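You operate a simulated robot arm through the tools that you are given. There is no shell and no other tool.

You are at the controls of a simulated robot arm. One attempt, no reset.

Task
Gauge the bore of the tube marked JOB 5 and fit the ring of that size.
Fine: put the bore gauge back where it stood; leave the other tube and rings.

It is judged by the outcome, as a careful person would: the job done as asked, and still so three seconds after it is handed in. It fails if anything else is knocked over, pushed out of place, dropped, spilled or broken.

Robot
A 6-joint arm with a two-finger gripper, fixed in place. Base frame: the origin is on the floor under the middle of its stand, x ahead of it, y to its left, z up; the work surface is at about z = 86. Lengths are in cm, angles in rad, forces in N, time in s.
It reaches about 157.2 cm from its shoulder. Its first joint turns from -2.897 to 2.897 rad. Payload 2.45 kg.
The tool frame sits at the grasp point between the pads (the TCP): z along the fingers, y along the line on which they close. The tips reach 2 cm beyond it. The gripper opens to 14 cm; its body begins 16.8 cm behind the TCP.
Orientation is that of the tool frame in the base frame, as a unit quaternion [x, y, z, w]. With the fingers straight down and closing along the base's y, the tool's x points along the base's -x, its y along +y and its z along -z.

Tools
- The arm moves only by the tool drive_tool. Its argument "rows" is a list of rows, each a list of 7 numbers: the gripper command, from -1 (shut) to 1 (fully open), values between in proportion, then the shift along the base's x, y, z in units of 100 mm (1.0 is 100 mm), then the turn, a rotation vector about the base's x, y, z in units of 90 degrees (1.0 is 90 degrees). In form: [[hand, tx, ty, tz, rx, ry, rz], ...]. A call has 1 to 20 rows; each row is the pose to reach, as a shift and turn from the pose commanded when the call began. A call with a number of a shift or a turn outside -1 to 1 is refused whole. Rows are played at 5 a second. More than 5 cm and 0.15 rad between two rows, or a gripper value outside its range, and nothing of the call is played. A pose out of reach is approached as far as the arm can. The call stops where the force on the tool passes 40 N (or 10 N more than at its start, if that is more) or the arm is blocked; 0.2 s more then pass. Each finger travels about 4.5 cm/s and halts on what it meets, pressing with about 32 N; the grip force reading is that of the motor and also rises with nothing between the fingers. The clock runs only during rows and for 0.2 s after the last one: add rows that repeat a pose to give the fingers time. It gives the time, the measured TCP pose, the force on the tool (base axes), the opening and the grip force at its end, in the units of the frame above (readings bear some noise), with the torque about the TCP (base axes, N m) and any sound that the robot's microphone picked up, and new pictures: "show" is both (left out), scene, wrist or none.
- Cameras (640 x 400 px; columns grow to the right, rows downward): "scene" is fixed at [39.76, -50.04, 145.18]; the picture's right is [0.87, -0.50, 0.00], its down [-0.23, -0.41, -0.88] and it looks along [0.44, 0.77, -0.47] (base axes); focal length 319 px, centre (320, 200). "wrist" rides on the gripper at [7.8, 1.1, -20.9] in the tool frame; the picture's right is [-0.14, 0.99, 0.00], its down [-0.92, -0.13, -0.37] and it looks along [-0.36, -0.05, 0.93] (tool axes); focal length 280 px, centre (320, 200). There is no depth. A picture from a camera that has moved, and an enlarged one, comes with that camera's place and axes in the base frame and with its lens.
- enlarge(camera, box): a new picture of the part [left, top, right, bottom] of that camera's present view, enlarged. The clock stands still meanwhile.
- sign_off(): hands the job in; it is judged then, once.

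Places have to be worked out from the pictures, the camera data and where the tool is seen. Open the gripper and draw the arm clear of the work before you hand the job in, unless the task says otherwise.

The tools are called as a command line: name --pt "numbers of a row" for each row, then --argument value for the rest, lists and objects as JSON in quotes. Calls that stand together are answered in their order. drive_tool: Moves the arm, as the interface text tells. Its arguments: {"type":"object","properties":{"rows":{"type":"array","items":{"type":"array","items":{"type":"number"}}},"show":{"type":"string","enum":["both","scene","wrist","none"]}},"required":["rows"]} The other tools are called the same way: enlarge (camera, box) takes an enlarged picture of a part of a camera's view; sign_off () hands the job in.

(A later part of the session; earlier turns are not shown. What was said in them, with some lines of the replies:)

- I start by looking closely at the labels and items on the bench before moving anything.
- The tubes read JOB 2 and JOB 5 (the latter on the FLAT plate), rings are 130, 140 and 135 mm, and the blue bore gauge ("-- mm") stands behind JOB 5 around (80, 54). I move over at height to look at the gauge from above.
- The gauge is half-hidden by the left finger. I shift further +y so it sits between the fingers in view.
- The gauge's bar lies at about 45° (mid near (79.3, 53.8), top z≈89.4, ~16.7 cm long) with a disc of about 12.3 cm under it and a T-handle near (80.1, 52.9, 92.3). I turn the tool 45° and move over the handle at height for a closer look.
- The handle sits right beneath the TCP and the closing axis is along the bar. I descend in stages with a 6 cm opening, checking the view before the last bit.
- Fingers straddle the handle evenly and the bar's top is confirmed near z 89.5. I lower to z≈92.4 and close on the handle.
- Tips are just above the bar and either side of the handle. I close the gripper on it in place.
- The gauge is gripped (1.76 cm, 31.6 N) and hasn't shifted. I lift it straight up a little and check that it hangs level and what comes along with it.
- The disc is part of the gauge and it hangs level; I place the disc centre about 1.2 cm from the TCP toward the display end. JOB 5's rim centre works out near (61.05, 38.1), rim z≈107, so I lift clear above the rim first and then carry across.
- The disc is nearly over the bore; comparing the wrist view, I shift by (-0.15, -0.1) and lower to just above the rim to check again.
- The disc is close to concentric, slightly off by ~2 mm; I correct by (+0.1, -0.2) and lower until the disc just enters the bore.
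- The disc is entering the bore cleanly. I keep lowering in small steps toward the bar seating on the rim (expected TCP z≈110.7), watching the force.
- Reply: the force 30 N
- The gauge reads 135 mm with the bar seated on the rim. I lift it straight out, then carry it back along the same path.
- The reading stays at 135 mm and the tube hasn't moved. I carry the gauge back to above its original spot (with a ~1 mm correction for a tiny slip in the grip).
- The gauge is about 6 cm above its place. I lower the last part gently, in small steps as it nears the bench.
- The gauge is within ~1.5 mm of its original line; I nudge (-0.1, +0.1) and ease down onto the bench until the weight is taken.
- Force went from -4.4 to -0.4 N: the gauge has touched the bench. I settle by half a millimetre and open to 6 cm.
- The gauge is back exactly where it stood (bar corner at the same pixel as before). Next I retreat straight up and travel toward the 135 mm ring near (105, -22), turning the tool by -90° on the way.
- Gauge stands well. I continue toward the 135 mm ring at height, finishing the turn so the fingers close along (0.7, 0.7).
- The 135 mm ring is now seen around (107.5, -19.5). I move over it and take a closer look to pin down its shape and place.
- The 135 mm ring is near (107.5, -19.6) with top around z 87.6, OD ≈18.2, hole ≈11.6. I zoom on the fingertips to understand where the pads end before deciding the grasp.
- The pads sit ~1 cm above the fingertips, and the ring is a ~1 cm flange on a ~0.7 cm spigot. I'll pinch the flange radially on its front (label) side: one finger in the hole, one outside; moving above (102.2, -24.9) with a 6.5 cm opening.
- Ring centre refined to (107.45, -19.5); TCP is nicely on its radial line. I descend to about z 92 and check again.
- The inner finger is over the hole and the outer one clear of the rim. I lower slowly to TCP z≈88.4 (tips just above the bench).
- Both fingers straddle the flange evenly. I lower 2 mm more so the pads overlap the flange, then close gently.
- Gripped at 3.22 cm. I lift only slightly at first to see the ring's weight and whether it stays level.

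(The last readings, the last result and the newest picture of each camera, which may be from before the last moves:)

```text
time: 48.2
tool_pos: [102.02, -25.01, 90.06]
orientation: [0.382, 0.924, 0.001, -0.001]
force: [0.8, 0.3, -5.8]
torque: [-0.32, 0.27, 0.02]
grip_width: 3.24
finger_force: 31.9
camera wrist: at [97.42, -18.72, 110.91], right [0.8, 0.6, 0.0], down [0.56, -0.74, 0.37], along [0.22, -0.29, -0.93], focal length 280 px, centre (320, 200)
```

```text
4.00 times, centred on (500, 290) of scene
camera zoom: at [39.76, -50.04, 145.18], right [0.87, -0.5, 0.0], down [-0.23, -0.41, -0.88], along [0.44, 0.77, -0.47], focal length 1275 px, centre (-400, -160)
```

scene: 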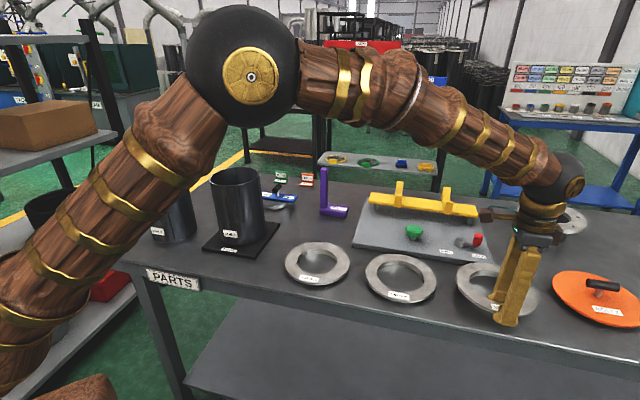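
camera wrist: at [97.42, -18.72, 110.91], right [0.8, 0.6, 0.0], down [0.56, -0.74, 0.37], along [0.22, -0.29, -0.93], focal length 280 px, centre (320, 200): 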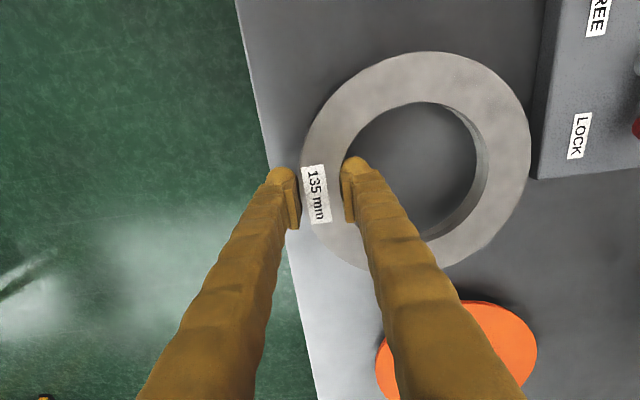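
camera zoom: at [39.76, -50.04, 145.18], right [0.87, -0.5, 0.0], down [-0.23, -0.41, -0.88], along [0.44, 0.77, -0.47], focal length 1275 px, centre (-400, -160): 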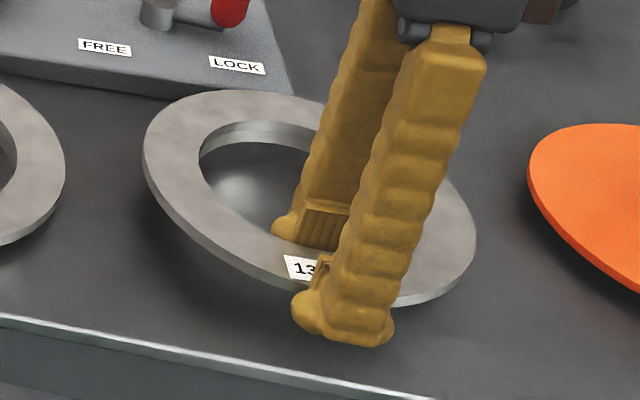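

The ring is fully off the bench (≈5.8 N, ~7.3 cm lever), nearly level with just a slight droop. I lift it high, then check it's holding before carrying it.

drive_tool --pt "-1 0 0 0.15 0 0 0" --pt "-1 0 0 0.35 0 0 0" --pt "-1 0 0 0.55 0 0 0" --pt "-1 0 0 0.75 0 0 0" --pt "-1 0 0 0.9 0 0 0" --pt "-1 0 0 1 0 0 0" --show "none"

drive_tool --pt "-1 0 0 0.15 0 0 0" --pt "-1 0 0 0.35 0 0 0" --pt "-1 0 0 0.55 0 0 0" --pt "-1 0 0 0.75 0 0 0" --pt "-1 0 0 0.9 0 0 0" --pt "-1 0 0 1 0 0 0" --pt "-1 0 0 1 0 0 0" --show "both"

enlarge --camera "scene" --box '[440, 140, 600, 240]'

enlarge --camera "wrist" --box '[280, 40, 560, 280]'

```text
time: 49.6
tool_pos: [102.32, -24.92, 100.26]
orientation: [0.382, 0.924, 0.0, 0.0]
force: [-0.4, 0.7, -6.4]
torque: [-0.33, 0.36, 0.02]
grip_width: 3.23
finger_force: 31.9
```

```text
time: 51.2
tool_pos: [102.08, -25.04, 110.25]
orientation: [0.382, 0.924, 0.001, 0.0]
force: [-0.8, -0.1, -5.8]
torque: [-0.38, 0.31, 0.01]
grip_width: 3.22
finger_force: 32.6
camera wrist: at [97.45, -18.77, 131.15], right [0.8, 0.6, 0.0], down [0.56, -0.74, 0.37], along [0.22, -0.29, -0.93], focal length 280 px, centre (320, 200)
```

scene: 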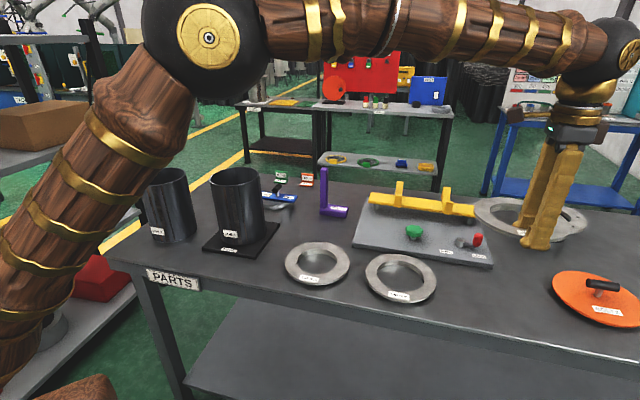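
wrist: 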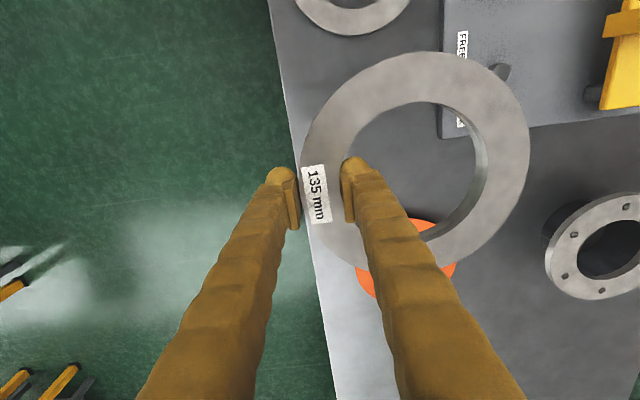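

```text
4.00 times, centred on (520, 190) of scene
camera zoom: at [39.76, -50.04, 145.18], right [0.87, -0.5, 0.0], down [-0.23, -0.41, -0.88], along [0.44, 0.77, -0.47], focal length 1275 px, centre (-480, 240)
```

zoom: 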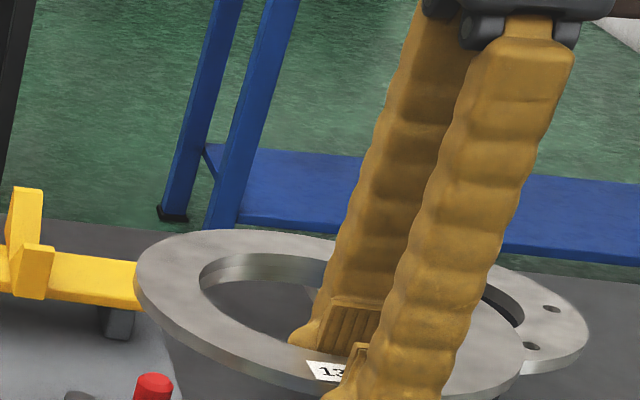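

```text
1.67 times, centred on (420, 160) of wrist
camera zoom: at [97.45, -18.77, 131.15], right [0.8, 0.6, 0.0], down [0.56, -0.74, 0.37], along [0.22, -0.29, -0.93], focal length 467 px, centre (153, 267)
```

zoom: 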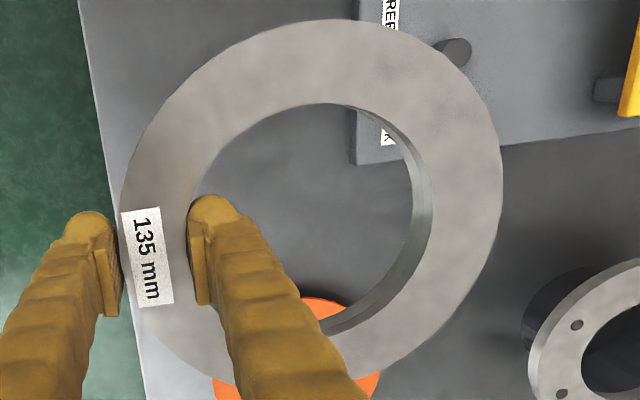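

The ring holds with only a slight droop. I carry it now, rising a bit more, along a straight path toward JOB 5.

drive_tool --pt "-1 -0.1 0.12 0.2 0 0 0" --pt "-1 -0.27 0.33 0.45 0 0 0" --pt "-1 -0.5 0.62 0.6 0 0 0" --pt "-1 -0.77 0.96 0.6 0 0 0" --show "none"

drive_tool --pt "-1 -0.26 0.32 0 0 0 0" --pt "-1 -0.52 0.64 0 0 0 0" --pt "-1 -0.77 0.96 0 0 0 0" --show "none"

drive_tool --pt "-1 -0.26 0.32 0 0 0 0" --pt "-1 -0.52 0.64 0 0 0 0" --pt "-1 -0.77 0.96 0 0 0 0" --show "both"

```text
time: 52.2
tool_pos: [94.16, -15.4, 115.91]
orientation: [0.383, 0.924, 0.001, 0.0]
force: [1.3, -0.2, -6.1]
torque: [-0.3, 0.41, -0.01]
grip_width: 3.21
finger_force: 32.4
```

```text
time: 53.0
tool_pos: [86.86, -6.02, 115.78]
orientation: [0.383, 0.924, 0.0, 0.0]
force: [0.4, 0.3, -7.0]
torque: [-0.36, 0.37, 0.01]
grip_width: 3.21
finger_force: 32.5
```

```text
time: 53.8
tool_pos: [79.14, 3.74, 115.98]
orientation: [0.383, 0.924, 0.0, 0.0]
force: [0.2, -0.3, -6.1]
torque: [-0.36, 0.34, 0.03]
grip_width: 3.22
finger_force: 32.2
camera wrist: at [74.37, 9.98, 136.91], right [0.8, 0.6, 0.0], down [0.56, -0.74, 0.37], along [0.22, -0.29, -0.93], focal length 280 px, centre (320, 200)
```

scene: 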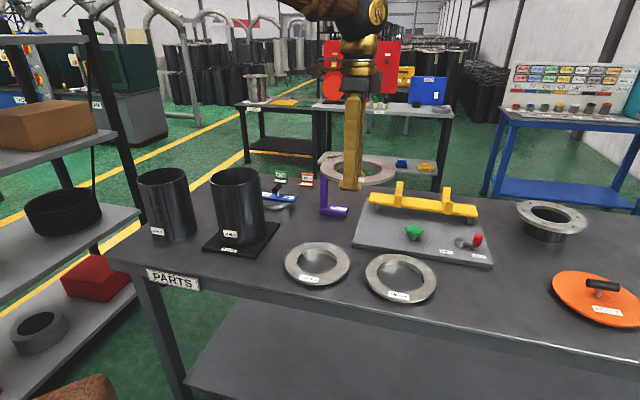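
wrist: 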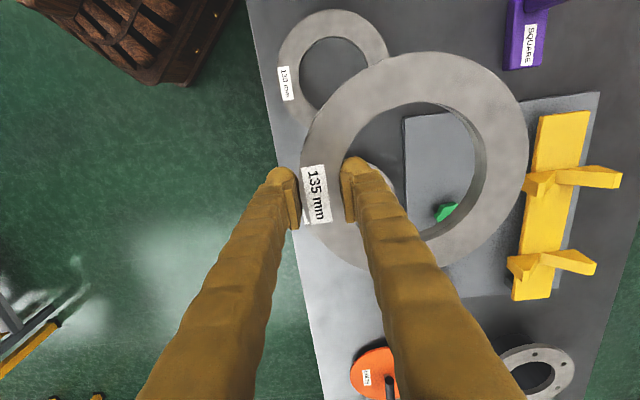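

The ring hangs steady. I continue two more steps, stopping short of the tube to compare ring and rim in view.

drive_tool --pt "-1 -0.26 0.32 0 0 0 0" --pt "-1 -0.52 0.64 0 0 0 0" --pt "-1 -0.77 0.96 0 0 0 0" --show "none"

drive_tool --pt "-1 -0.26 0.32 0 0 0 0" --pt "-1 -0.52 0.64 0 0 0 0" --pt "-1 -0.7 0.86 0 0 0 0" --pt "-1 -0.7 0.86 0 0 0 0" --show "both"

enlarge --camera "wrist" --box '[280, 0, 600, 240]'

enlarge --camera "scene" --box '[180, 130, 340, 230]'

```text
time: 54.6
tool_pos: [71.14, 13.62, 116.1]
orientation: [0.382, 0.924, 0.0, 0.0]
force: [0.4, 0.2, -6.7]
torque: [-0.33, 0.36, 0.0]
grip_width: 3.22
finger_force: 31.8
```

```text
time: 55.6
tool_pos: [64.06, 22.11, 116.26]
orientation: [0.382, 0.924, 0.0, 0.0]
force: [-0.2, -0.4, -5.7]
torque: [-0.32, 0.33, 0.0]
grip_width: 3.23
finger_force: 31.9
camera wrist: at [59.35, 28.28, 137.0], right [0.8, 0.6, 0.0], down [0.56, -0.74, 0.37], along [0.22, -0.29, -0.93], focal length 280 px, centre (320, 200)
```

scene: 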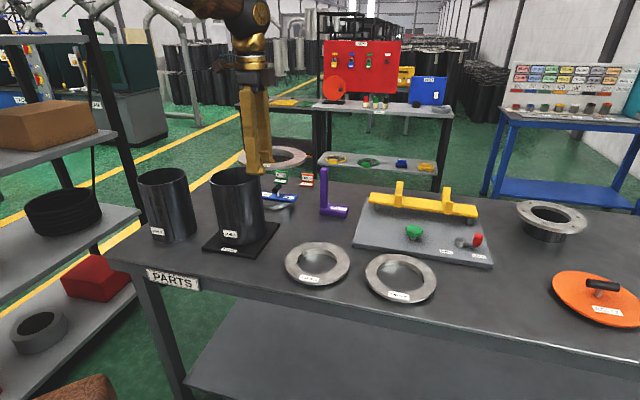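
wrist: 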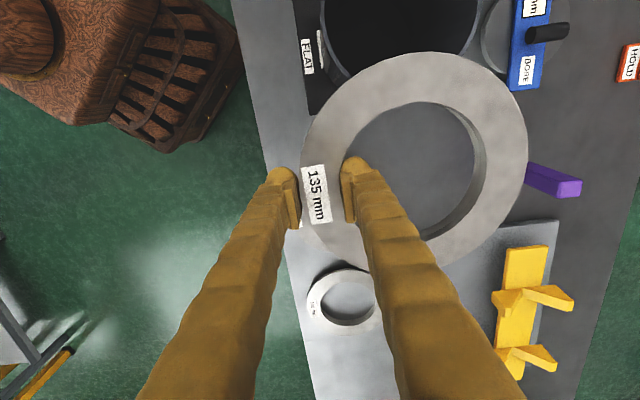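

```text
1.67 times, centred on (440, 120) of wrist
camera zoom: at [59.35, 28.28, 137.0], right [0.8, 0.6, 0.0], down [0.56, -0.74, 0.37], along [0.22, -0.29, -0.93], focal length 467 px, centre (120, 333)
```

zoom: 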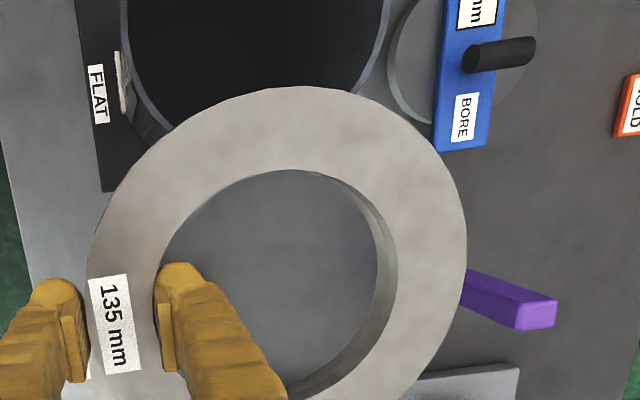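

```text
4.00 times, centred on (260, 180) of scene
camera zoom: at [39.76, -50.04, 145.18], right [0.87, -0.5, 0.0], down [-0.23, -0.41, -0.88], along [0.44, 0.77, -0.47], focal length 1275 px, centre (560, 280)
```

zoom: 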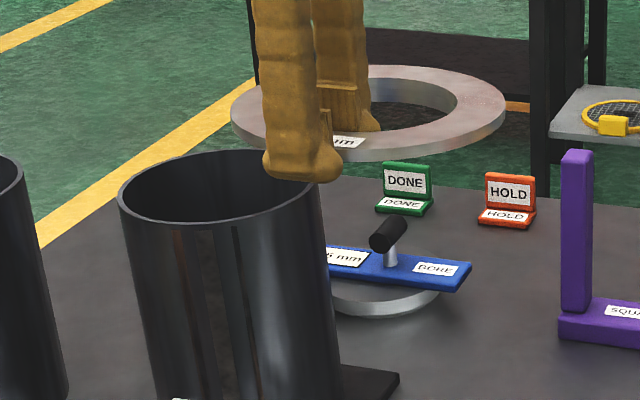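

Ring and tube line up along the camera's right axis; remaining move is about (-8.0, +10.5). I go there at this height and check through the ring's hole.

drive_tool --pt "-1 -0.2 0.26 0 0 0 0" --pt "-1 -0.4 0.52 0 0 0 0" --pt "-1 -0.6 0.78 0 0 0 0" --pt "-1 -0.73 0.95 0 0 0 0" --show "none"

drive_tool --pt "-1 -0.04 0.05 0 0 0 0" --pt "-1 -0.07 0.1 0 0 0 0" --pt "-1 -0.07 0.1 0 0 0 0" --show "both"

enlarge --camera "wrist" --box '[280, 40, 560, 280]'

enlarge --camera "scene" --box '[160, 110, 320, 210]'

```text
time: 56.6
tool_pos: [57.16, 31.65, 116.33]
orientation: [0.382, 0.924, 0.0, 0.0]
force: [-0.1, -0.8, -6.4]
torque: [-0.32, 0.33, -0.01]
grip_width: 3.22
finger_force: 31.9
```

```text
time: 57.4
tool_pos: [56.53, 32.53, 116.31]
orientation: [0.382, 0.924, -0.001, -0.001]
force: [-0.2, 0.3, -5.5]
torque: [-0.31, 0.27, 0.03]
grip_width: 3.21
finger_force: 32.4
camera wrist: at [51.78, 38.85, 137.12], right [0.8, 0.6, 0.0], down [0.56, -0.74, 0.37], along [0.22, -0.29, -0.93], focal length 280 px, centre (320, 200)
```

scene: 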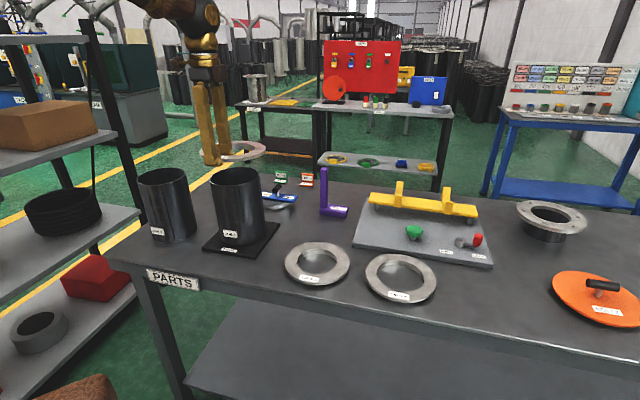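
wrist: 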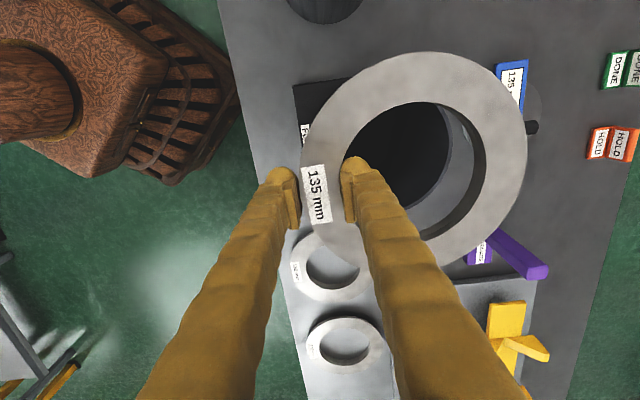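

```text
1.67 times, centred on (420, 160) of wrist
camera zoom: at [51.78, 38.85, 137.12], right [0.8, 0.6, 0.0], down [0.56, -0.74, 0.37], along [0.22, -0.29, -0.93], focal length 467 px, centre (153, 267)
```

zoom: 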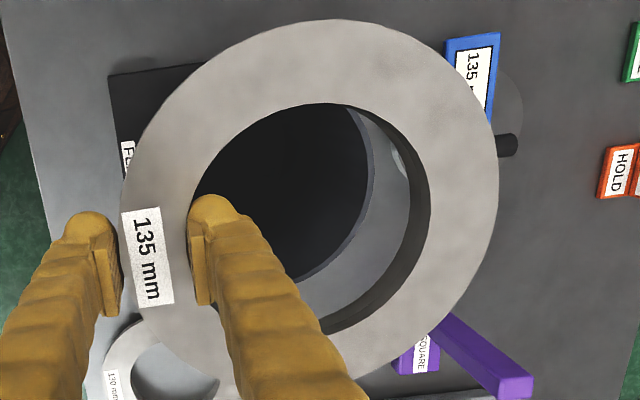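

```text
4.00 times, centred on (240, 160) of scene
camera zoom: at [39.76, -50.04, 145.18], right [0.87, -0.5, 0.0], down [-0.23, -0.41, -0.88], along [0.44, 0.77, -0.47], focal length 1275 px, centre (640, 360)
```

zoom: 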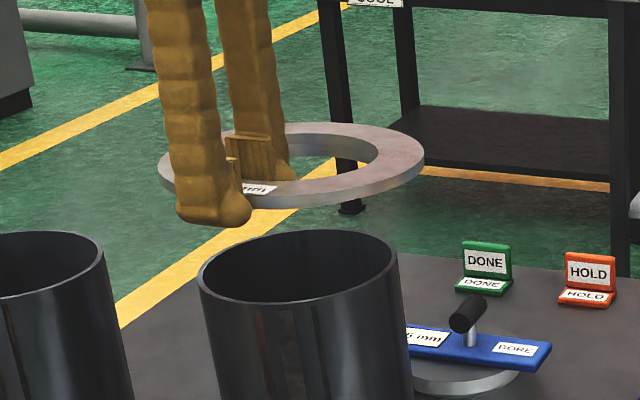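

Through the hole the rim appears ~0.5 cm left of concentric, and the scene view agrees; the ring droops ~2.5° at its far side. I shift (-0.5, -0.12), tilt the tool 2.6° to level the ring, and lower 4 cm.

drive_tool --pt "-1 -0.02 -0.005 0 0.01 -0.01 0" --pt "-1 -0.05 -0.012 -0.05 0.0203 -0.0203 0" --pt "-1 -0.05 -0.012 -0.15 0.0203 -0.0203 0" --pt "-1 -0.05 -0.012 -0.25 0.0203 -0.0203 0" --pt "-1 -0.05 -0.012 -0.35 0.0203 -0.0203 0" --pt "-1 -0.05 -0.012 -0.4 0.0203 -0.0203 0" --pt "-1 -0.05 -0.012 -0.4 0.0203 -0.0203 0" --show "both"

enlarge --camera "wrist" --box '[280, 40, 560, 280]'

enlarge --camera "scene" --box '[180, 130, 300, 205]'

```text
time: 59.0
tool_pos: [55.95, 32.47, 112.2]
orientation: [0.382, 0.924, 0.02, 0.009]
force: [0.2, 0.0, -5.2]
torque: [-0.32, 0.33, -0.02]
grip_width: 3.23
finger_force: 31.9
camera wrist: at [50.56, 38.08, 133.04], right [0.8, 0.6, 0.04], down [0.55, -0.75, 0.36], along [0.25, -0.26, -0.93], focal length 280 px, centre (320, 200)
```

scene: 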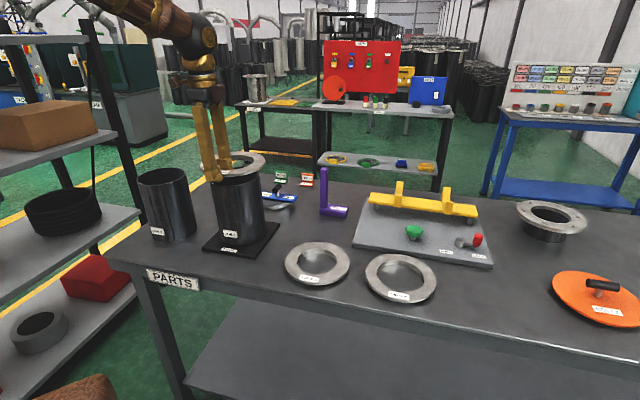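
wrist: 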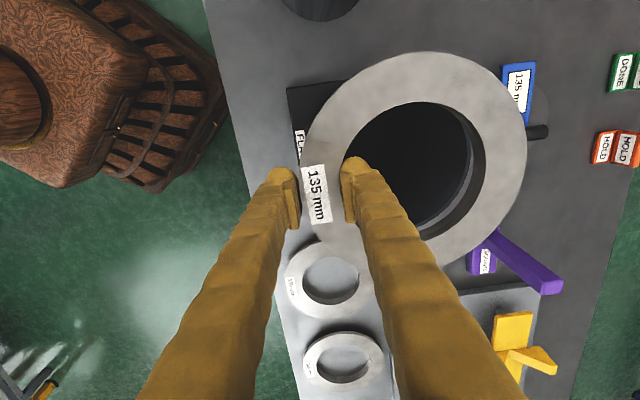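

```text
1.67 times, centred on (420, 160) of wrist
camera zoom: at [50.56, 38.08, 133.04], right [0.8, 0.6, 0.04], down [0.55, -0.75, 0.36], along [0.25, -0.26, -0.93], focal length 467 px, centre (153, 267)
```

zoom: 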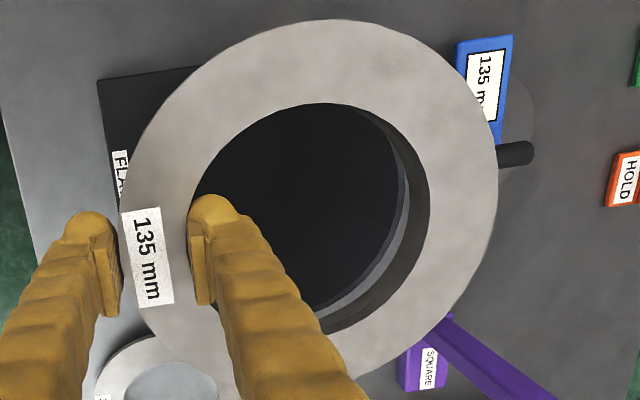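

```text
5.33 times, centred on (240, 168) of scene
camera zoom: at [39.76, -50.04, 145.18], right [0.87, -0.5, 0.0], down [-0.23, -0.41, -0.88], along [0.44, 0.77, -0.47], focal length 1699 px, centre (747, 373)
```

zoom: 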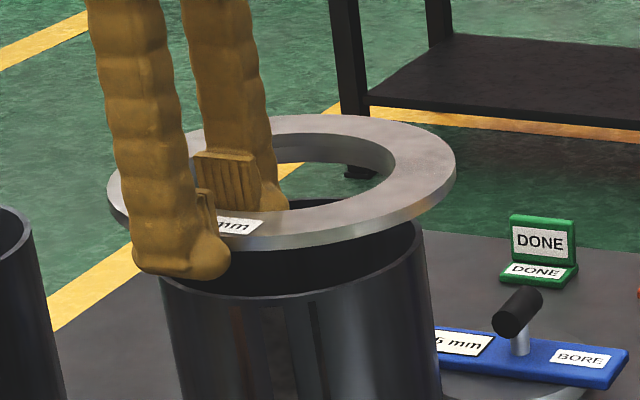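

Both cameras now show ring and bore concentric within ~1–2 mm and the ring level. I lower to just above the rim.

drive_tool --pt "-1 0 0 -0.06 0 0 0" --pt "-1 0 0 -0.12 0 0 0" --pt "-1 0 0 -0.18 0 0 0" --pt "-1 0 0 -0.21 0 0 0" --pt "-1 0 0 -0.23 0 0 0" --pt "-1 0 0 -0.23 0 0 0" --show "both"

enlarge --camera "scene" --box '[180, 140, 300, 215]'

enlarge --camera "wrist" --box '[280, 40, 560, 280]'

```text
time: 60.4
tool_pos: [55.82, 32.39, 109.95]
orientation: [0.382, 0.924, 0.02, 0.009]
force: [-0.7, 0.0, -6.2]
torque: [-0.3, 0.32, 0.02]
grip_width: 3.24
finger_force: 31.7
camera wrist: at [50.47, 37.96, 130.84], right [0.8, 0.6, 0.04], down [0.55, -0.75, 0.36], along [0.25, -0.26, -0.93], focal length 280 px, centre (320, 200)
```

scene: 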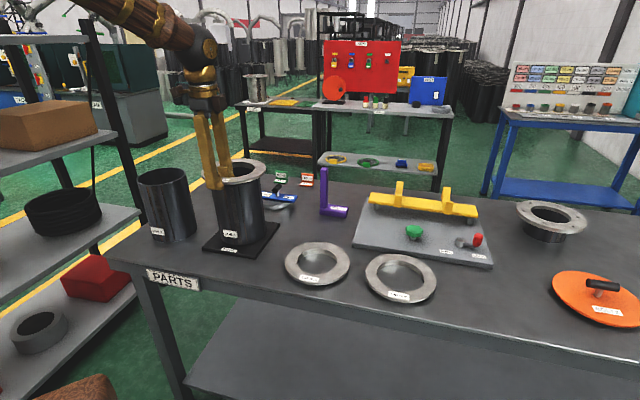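
wrist: 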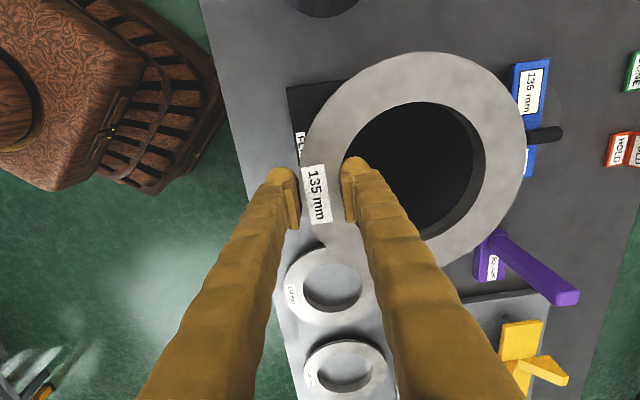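

```text
5.33 times, centred on (240, 178) of scene
camera zoom: at [39.76, -50.04, 145.18], right [0.87, -0.5, 0.0], down [-0.23, -0.41, -0.88], along [0.44, 0.77, -0.47], focal length 1699 px, centre (747, 320)
```

zoom: 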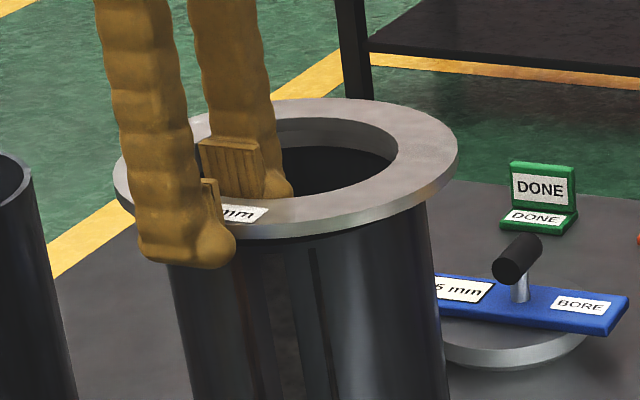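

```text
1.67 times, centred on (420, 160) of wrist
camera zoom: at [50.47, 37.96, 130.84], right [0.8, 0.6, 0.04], down [0.55, -0.75, 0.36], along [0.25, -0.26, -0.93], focal length 467 px, centre (153, 267)
```

zoom: 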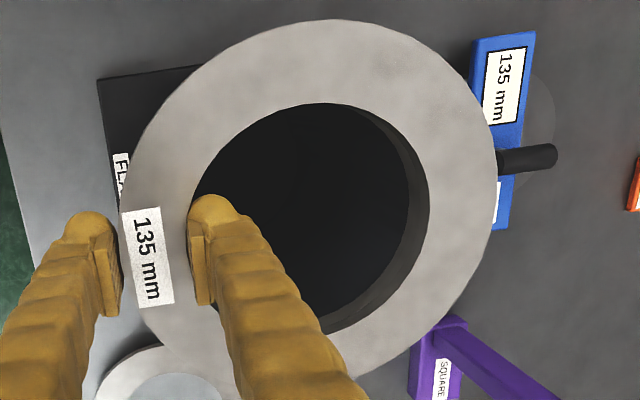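

The ring is right above the rim and centred in the scene view. I lower in 1 mm steps, watching for first contact.

drive_tool --pt "-1 0 0 -0.02 0 0 0" --pt "-1 0 0 -0.04 0 0 0" --pt "-1 0 0 -0.05 0 0 0" --pt "-1 0 0 -0.06 0 0 0" --pt "-1 0 0 -0.06 0 0 0" --show "none"

```text
time: 61.6
tool_pos: [56.02, 32.4, 109.15]
orientation: [0.382, 0.924, 0.021, 0.009]
force: [-2.9, 2.1, -4.3]
torque: [-0.27, 0.18, 0.25]
grip_width: 3.23
finger_force: 31.6
```

First contact: a small side force pushing the ring toward (-0.8, +0.6), acting through the ring centre, so the spigot is touching the bore edge on the opposite side. I yield ~1 mm that way and continue down gently.

drive_tool --pt "-1 -0.008 0.006 0 0 0 0" --pt "-1 -0.01 0.007 -0.01 0 0 0" --pt "-1 -0.01 0.007 -0.02 0 0 0" --pt "-1 -0.01 0.007 -0.02 0 0 0" --show "both"

enlarge --camera "scene" --box '[180, 140, 300, 215]'

```text
time: 62.6
tool_pos: [55.77, 32.44, 109.04]
orientation: [0.382, 0.924, 0.021, 0.009]
force: [-0.7, 0.1, -6.5]
torque: [-0.29, 0.32, 0.0]
grip_width: 3.22
finger_force: 31.8
camera wrist: at [50.44, 38.07, 129.93], right [0.8, 0.6, 0.04], down [0.55, -0.75, 0.36], along [0.25, -0.26, -0.93], focal length 280 px, centre (320, 200)
```

scene: 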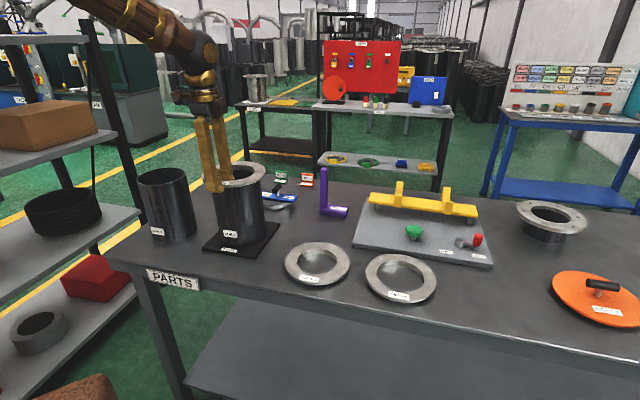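
wrist: 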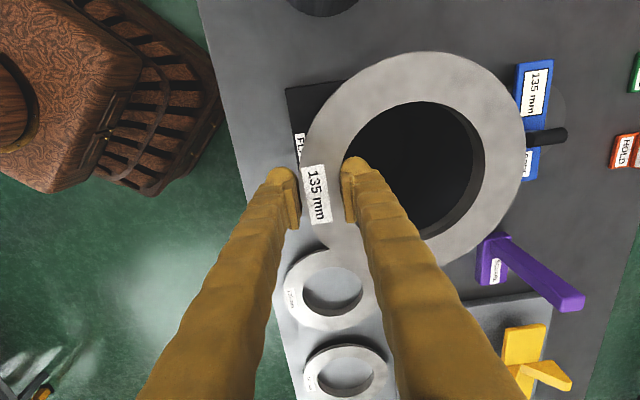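

```text
5.33 times, centred on (240, 178) of scene
camera zoom: at [39.76, -50.04, 145.18], right [0.87, -0.5, 0.0], down [-0.23, -0.41, -0.88], along [0.44, 0.77, -0.47], focal length 1699 px, centre (747, 320)
```

zoom: 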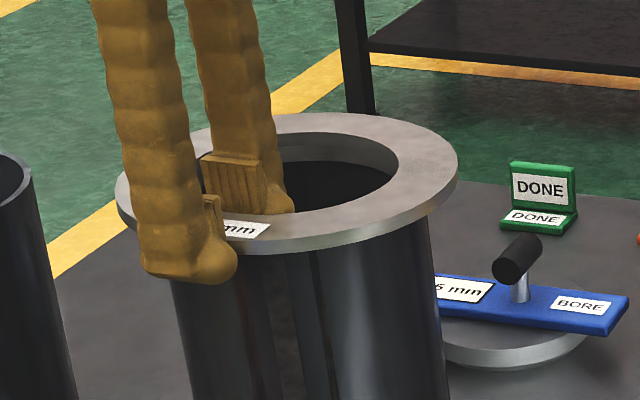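

The side force vanished after yielding, with the ring's full weight still carried: the spigot is free and entering. I continue down in small steps.

drive_tool --pt "-1 0 0 -0.01 0 0 0" --pt "-1 0 0 -0.02 0 0 0" --pt "-1 0 0 -0.03 0 0 0" --pt "-1 0 0 -0.03 0 0 0" --show "none"

```text
time: 63.6
tool_pos: [55.79, 32.51, 108.73]
orientation: [0.382, 0.924, 0.021, 0.009]
force: [1.0, 0.0, 1.8]
torque: [-0.26, -0.49, 0.01]
grip_width: 3.23
finger_force: 32.1
```

Now there's ~8 N of vertical contact located near the (+0.7, -0.7) side of the rim. I look closely before deciding which way to adjust.

enlarge --camera "scene" --box '[195, 150, 285, 215]'

enlarge --camera "wrist" --box '[330, 70, 510, 260]'

```text
6.15 times, centred on (240, 182) of scene
camera zoom: at [39.76, -50.04, 145.18], right [0.87, -0.5, 0.0], down [-0.23, -0.41, -0.88], along [0.44, 0.77, -0.47], focal length 1961 px, centre (812, 308)
```

zoom: 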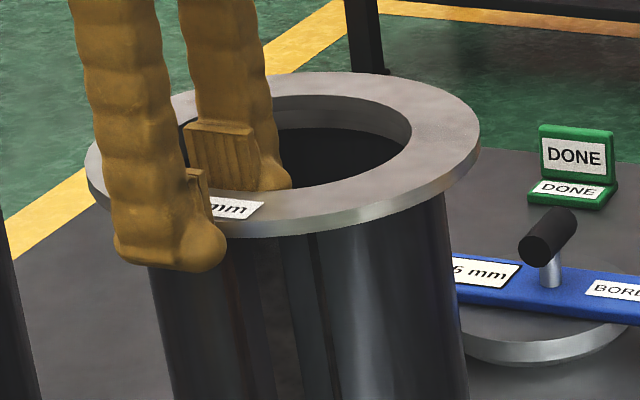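

```text
2.11 times, centred on (420, 165) of wrist
camera zoom: at [50.46, 38.06, 129.66], right [0.8, 0.6, 0.05], down [0.55, -0.75, 0.36], along [0.25, -0.26, -0.93], focal length 590 px, centre (110, 274)
```

zoom: 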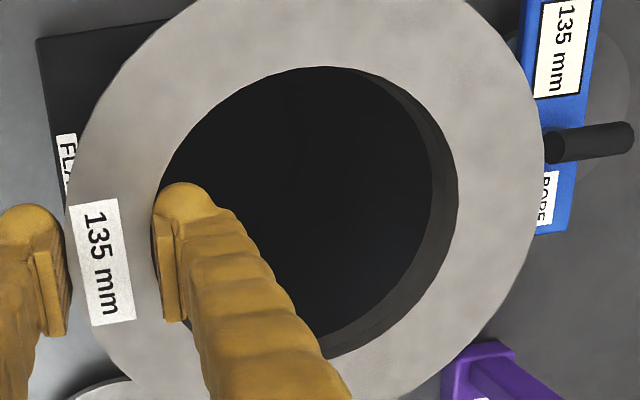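

Flange top is only ~1.0 cm above the rim (flange thickness), so the spigot is in the bore and the flange touches on one side first. I press 0.5–1 mm further to level it and read the forces.

drive_tool --pt "-1 0 0 -0.005 0 0 0" --pt "-1 0 0 -0.01 0 0 0" --pt "-1 0 0 -0.01 0 0 0" --show "both"

enlarge --camera "scene" --box '[195, 150, 285, 215]'

```text
time: 64.4
tool_pos: [55.8, 32.39, 108.67]
orientation: [0.382, 0.924, 0.021, 0.009]
force: [2.5, -2.2, 0.8]
torque: [-0.38, -0.33, -0.14]
grip_width: 3.22
finger_force: 32.2
camera wrist: at [50.42, 38.04, 129.54], right [0.8, 0.6, 0.04], down [0.55, -0.75, 0.36], along [0.25, -0.26, -0.93], focal length 280 px, centre (320, 200)
```

scene: 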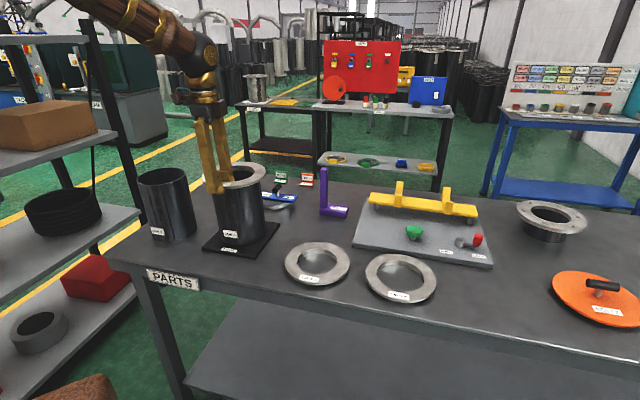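
wrist: 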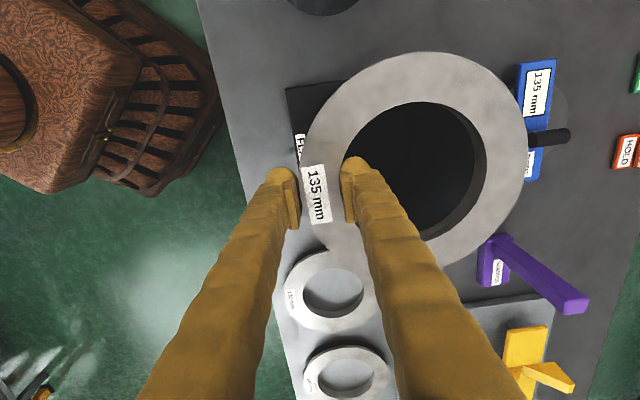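

```text
6.15 times, centred on (240, 182) of scene
camera zoom: at [39.76, -50.04, 145.18], right [0.87, -0.5, 0.0], down [-0.23, -0.41, -0.88], along [0.44, 0.77, -0.47], focal length 1961 px, centre (812, 308)
```

zoom: 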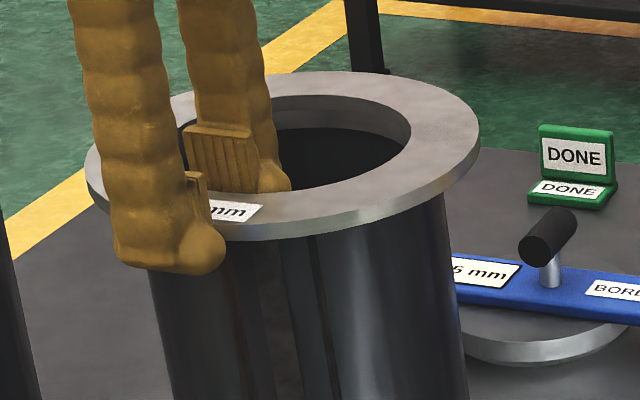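

Side force is now a slight push the other way — the spigot is held by the bore on both sides, so it's in. I ease back 0.5 mm and release gradually so the ring settles flat.

drive_tool --pt "-1 0.004 -0.004 0 0 0 0" --pt "-1 0.004 -0.004 0 0 0 0" --pt "-0.6 0.004 -0.004 0 0 0 0" --pt "-0.45 0.004 -0.004 0 0 0 0" --pt "-0.3 0.004 -0.004 0 0 0 0" --pt "-0.15 0.004 -0.004 0 0 0 0" --pt "-0.15 0.004 -0.004 0 0 0 0" --pt "-0.15 0.004 -0.004 0 0 0 0" --show "both"

enlarge --camera "scene" --box '[195, 150, 285, 215]'

enlarge --camera "wrist" --box '[280, 40, 560, 280]'

```text
time: 66.2
tool_pos: [55.84, 32.45, 108.69]
orientation: [0.382, 0.924, 0.021, 0.008]
force: [0.7, 0.8, 0.1]
torque: [0.03, 0.03, 0.0]
grip_width: 5.97
finger_force: 0.0
camera wrist: at [50.45, 38.03, 129.54], right [0.8, 0.6, 0.04], down [0.55, -0.75, 0.36], along [0.25, -0.26, -0.93], focal length 280 px, centre (320, 200)
```

scene: 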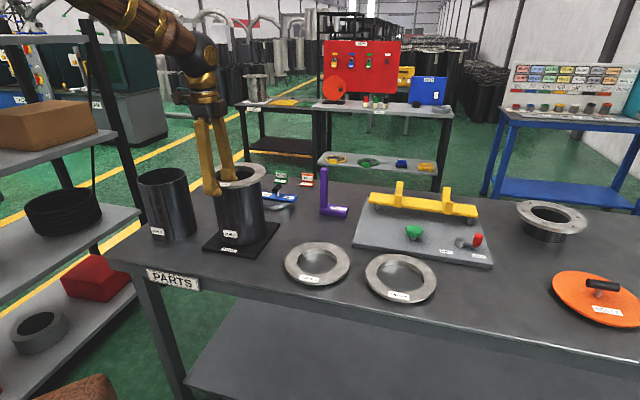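
wrist: 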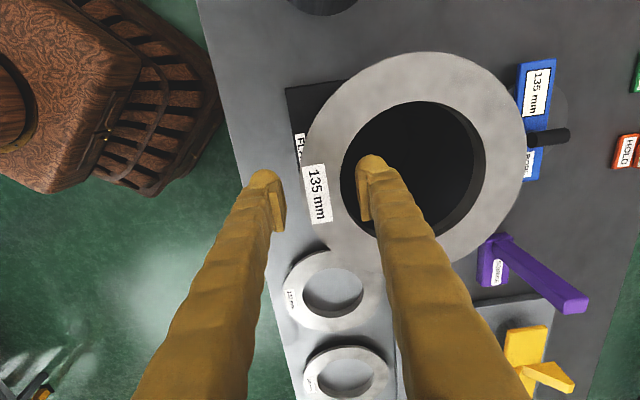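

```text
6.15 times, centred on (240, 182) of scene
camera zoom: at [39.76, -50.04, 145.18], right [0.87, -0.5, 0.0], down [-0.23, -0.41, -0.88], along [0.44, 0.77, -0.47], focal length 1961 px, centre (812, 308)
```

zoom: 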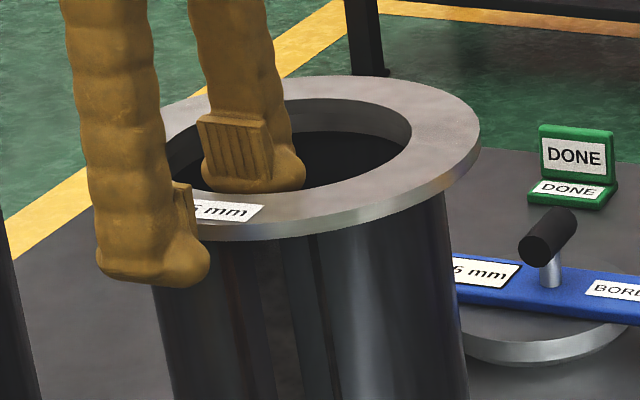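

```text
1.67 times, centred on (420, 160) of wrist
camera zoom: at [50.45, 38.03, 129.54], right [0.8, 0.6, 0.04], down [0.55, -0.75, 0.36], along [0.25, -0.26, -0.93], focal length 467 px, centre (153, 267)
```

zoom: 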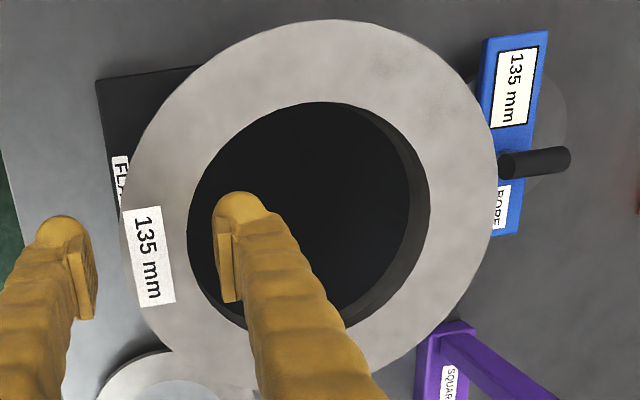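

The ring has settled on the tube. I retreat straight up, clear of the ring, then inspect the fit.

drive_tool --pt "-0.15 0 0 0.1 0 0 0" --pt "-0.15 0 0 0.2 0 0 0" --pt "-0.15 0 0 0.4 0 0 0" --pt "-0.15 0 0 0.7 0 0 0" --pt "-0.15 0 0 1 0 0 0" --pt "-0.15 0 0 1 -0.0203 0.0203 0" --show "both"

enlarge --camera "scene" --box '[195, 150, 285, 215]'

enlarge --camera "wrist" --box '[280, 40, 560, 280]'

```text
time: 67.6
tool_pos: [55.59, 32.44, 118.77]
orientation: [0.382, 0.924, 0.0, 0.001]
force: [-0.5, -0.2, 0.9]
torque: [0.02, 0.0, 0.0]
grip_width: 5.94
finger_force: 0.2
camera wrist: at [50.98, 38.77, 139.55], right [0.8, 0.6, 0.0], down [0.56, -0.74, 0.37], along [0.22, -0.29, -0.93], focal length 280 px, centre (320, 200)
```

scene: 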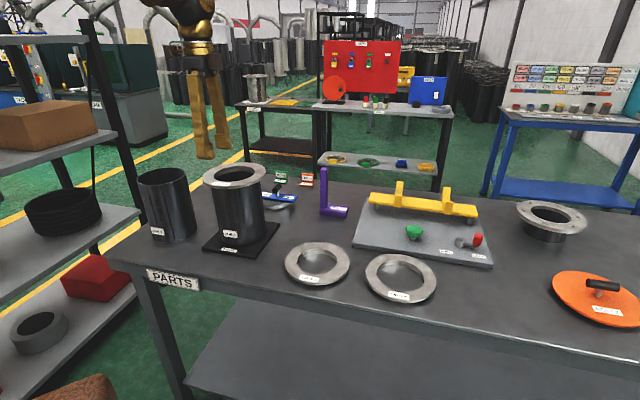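
wrist: 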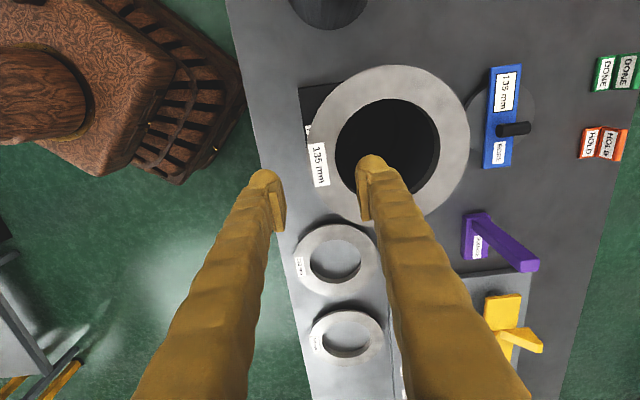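

```text
6.15 times, centred on (240, 182) of scene
camera zoom: at [39.76, -50.04, 145.18], right [0.87, -0.5, 0.0], down [-0.23, -0.41, -0.88], along [0.44, 0.77, -0.47], focal length 1961 px, centre (812, 308)
```

zoom: 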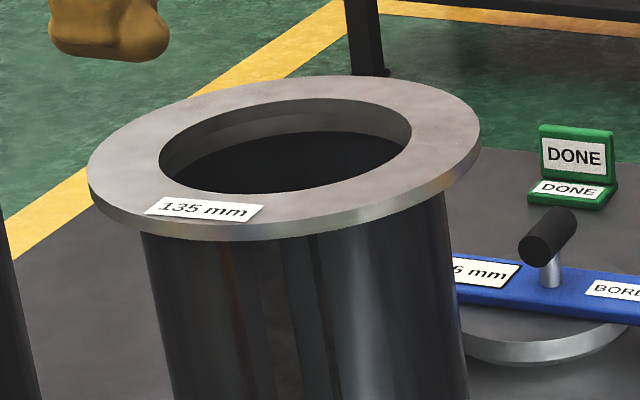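

```text
1.67 times, centred on (420, 160) of wrist
camera zoom: at [50.98, 38.77, 139.55], right [0.8, 0.6, 0.0], down [0.56, -0.74, 0.37], along [0.22, -0.29, -0.93], focal length 467 px, centre (153, 267)
```

zoom: 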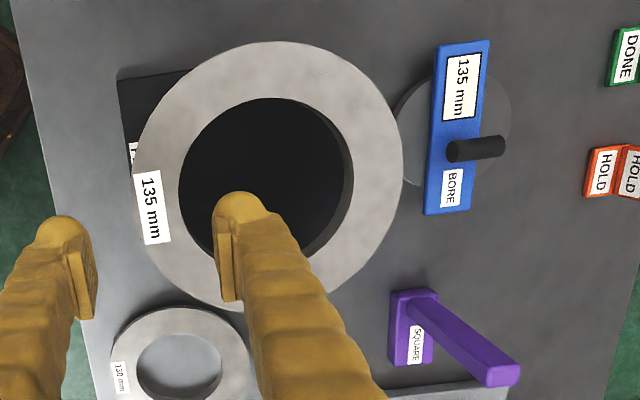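

The ring sits flush and concentric on JOB 5. I take the same close-ups as at the start to verify that nothing else moved.

enlarge --camera "scene" --box '[120, 150, 280, 250]'

enlarge --camera "scene" --box '[250, 160, 370, 235]'

enlarge --camera "scene" --box '[280, 230, 440, 330]'

enlarge --camera "scene" --box '[200, 160, 240, 195]'

enlarge --camera "scene" --box '[235, 155, 275, 190]'

```text
4.00 times, centred on (200, 200) of scene
camera zoom: at [39.76, -50.04, 145.18], right [0.87, -0.5, 0.0], down [-0.23, -0.41, -0.88], along [0.44, 0.77, -0.47], focal length 1275 px, centre (800, 200)
```

zoom: 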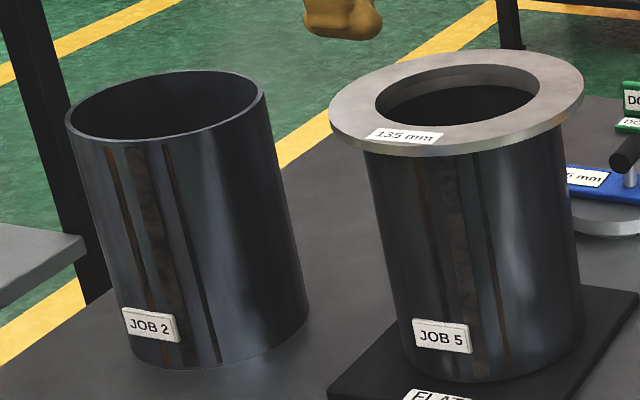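

```text
5.33 times, centred on (310, 198) of scene
camera zoom: at [39.76, -50.04, 145.18], right [0.87, -0.5, 0.0], down [-0.23, -0.41, -0.88], along [0.44, 0.77, -0.47], focal length 1699 px, centre (373, 213)
```

zoom: 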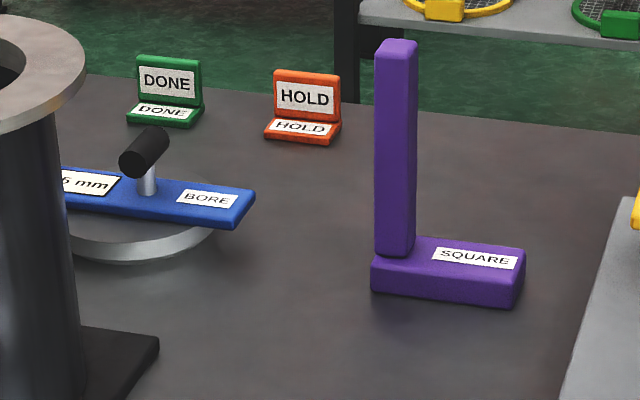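

```text
4.00 times, centred on (360, 280) of scene
camera zoom: at [39.76, -50.04, 145.18], right [0.87, -0.5, 0.0], down [-0.23, -0.41, -0.88], along [0.44, 0.77, -0.47], focal length 1275 px, centre (160, -120)
```

zoom: 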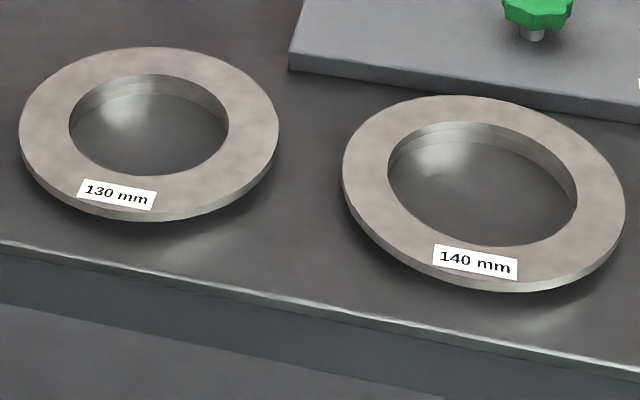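

```text
11.43 times, centred on (220, 178) of scene
camera zoom: at [39.76, -50.04, 145.18], right [0.87, -0.5, 0.0], down [-0.23, -0.41, -0.88], along [0.44, 0.77, -0.47], focal length 3642 px, centre (1463, 457)
```

zoom: 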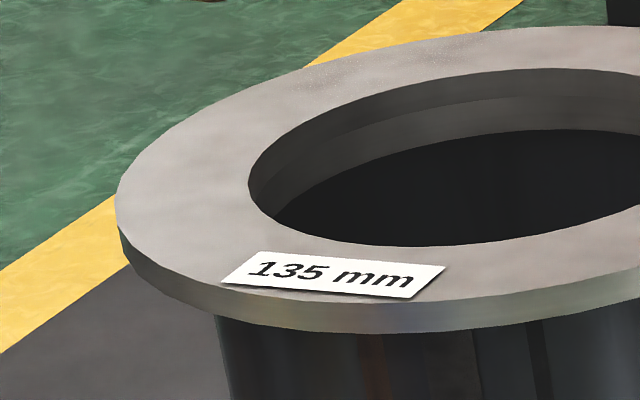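

```text
11.43 times, centred on (255, 172) of scene
camera zoom: at [39.76, -50.04, 145.18], right [0.87, -0.5, 0.0], down [-0.23, -0.41, -0.88], along [0.44, 0.77, -0.47], focal length 3642 px, centre (1063, 514)
```

zoom: 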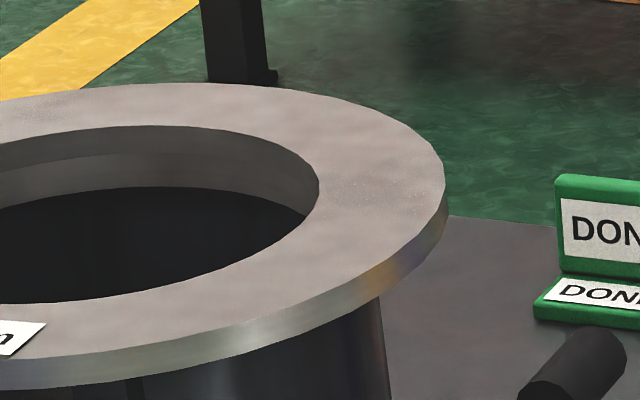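

Everything matches the initial views (gauge, 130/140 rings, both tubes unmoved) and the 135 mm ring is seated flush. I draw the arm up and away from the work with the gripper open.

drive_tool --pt "-0.15 0 0 0.3 0 0 0" --pt "-0.15 0 0 0.6 0 0 0" --pt "0.2 0 0 1 0 0 0" --pt "0.6 0 -0.3 1 0 0 0" --pt "1 0 -0.6 1 0 0 0" --pt "1 0 -1 1 0 0 0" --pt "1 0 -1 1 0 0 0" --show "none"

drive_tool --pt "1 0 -0.4 0 0 0 0" --pt "1 0 -0.8 0 0 0 0" --pt "1 0 -1 0 0 0 0" --pt "1 0 -1 0 0 0 0" --pt "1 0 -1 0 0 0 0" --show "both"

enlarge --camera "scene" --box '[120, 150, 280, 250]'

```text
time: 69.2
tool_pos: [55.81, 22.2, 128.63]
orientation: [0.382, 0.924, 0.0, 0.0]
force: [0.0, -0.1, 0.2]
torque: [0.01, -0.02, 0.02]
grip_width: 14.01
finger_force: 0.1
```

```text
time: 70.4
tool_pos: [56.05, 12.55, 128.87]
orientation: [0.382, 0.924, 0.0, 0.0]
force: [0.2, 0.3, 0.7]
torque: [0.01, -0.01, 0.0]
grip_width: 14.01
finger_force: 0.0
camera wrist: at [51.23, 18.73, 149.73], right [0.8, 0.6, 0.0], down [0.56, -0.74, 0.37], along [0.22, -0.29, -0.93], focal length 280 px, centre (320, 200)
```

scene: 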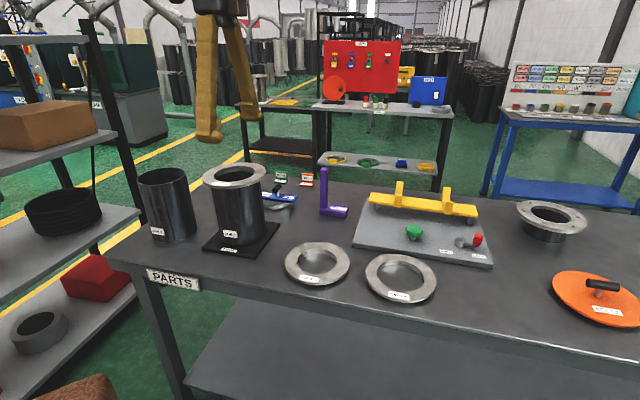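
wrist: 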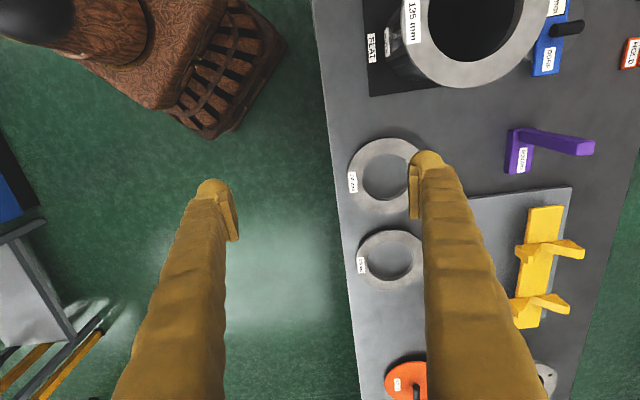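

```text
4.00 times, centred on (200, 200) of scene
camera zoom: at [39.76, -50.04, 145.18], right [0.87, -0.5, 0.0], down [-0.23, -0.41, -0.88], along [0.44, 0.77, -0.47], focal length 1275 px, centre (800, 200)
```

zoom: 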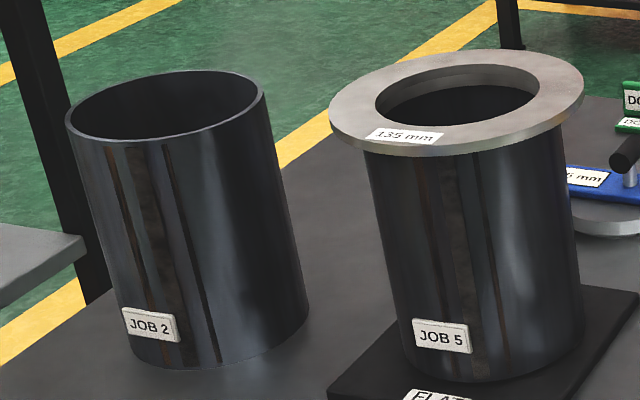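

The 135 mm ring sits level and steady on JOB 5, and the gauge is back in its place. The other tube and rings haven't moved, and the arm is clear with the gripper open, so I hand the job in.

sign_off

```text
The job is handed in.
```

The bore of the JOB 5 tube gauged at 135 mm, and the 135 mm ring is now fitted to it. The ring sits level and centred on the tube, with its lower collar inside the bore.

The bore gauge is back where it stood, to within about a millimetre, and its display still shows 135 mm. In the last close-ups the JOB 2 tube and the 130 mm and 140 mm rings looked the same as at the start. The gripper was open and the arm clear of the work when I handed the job in.
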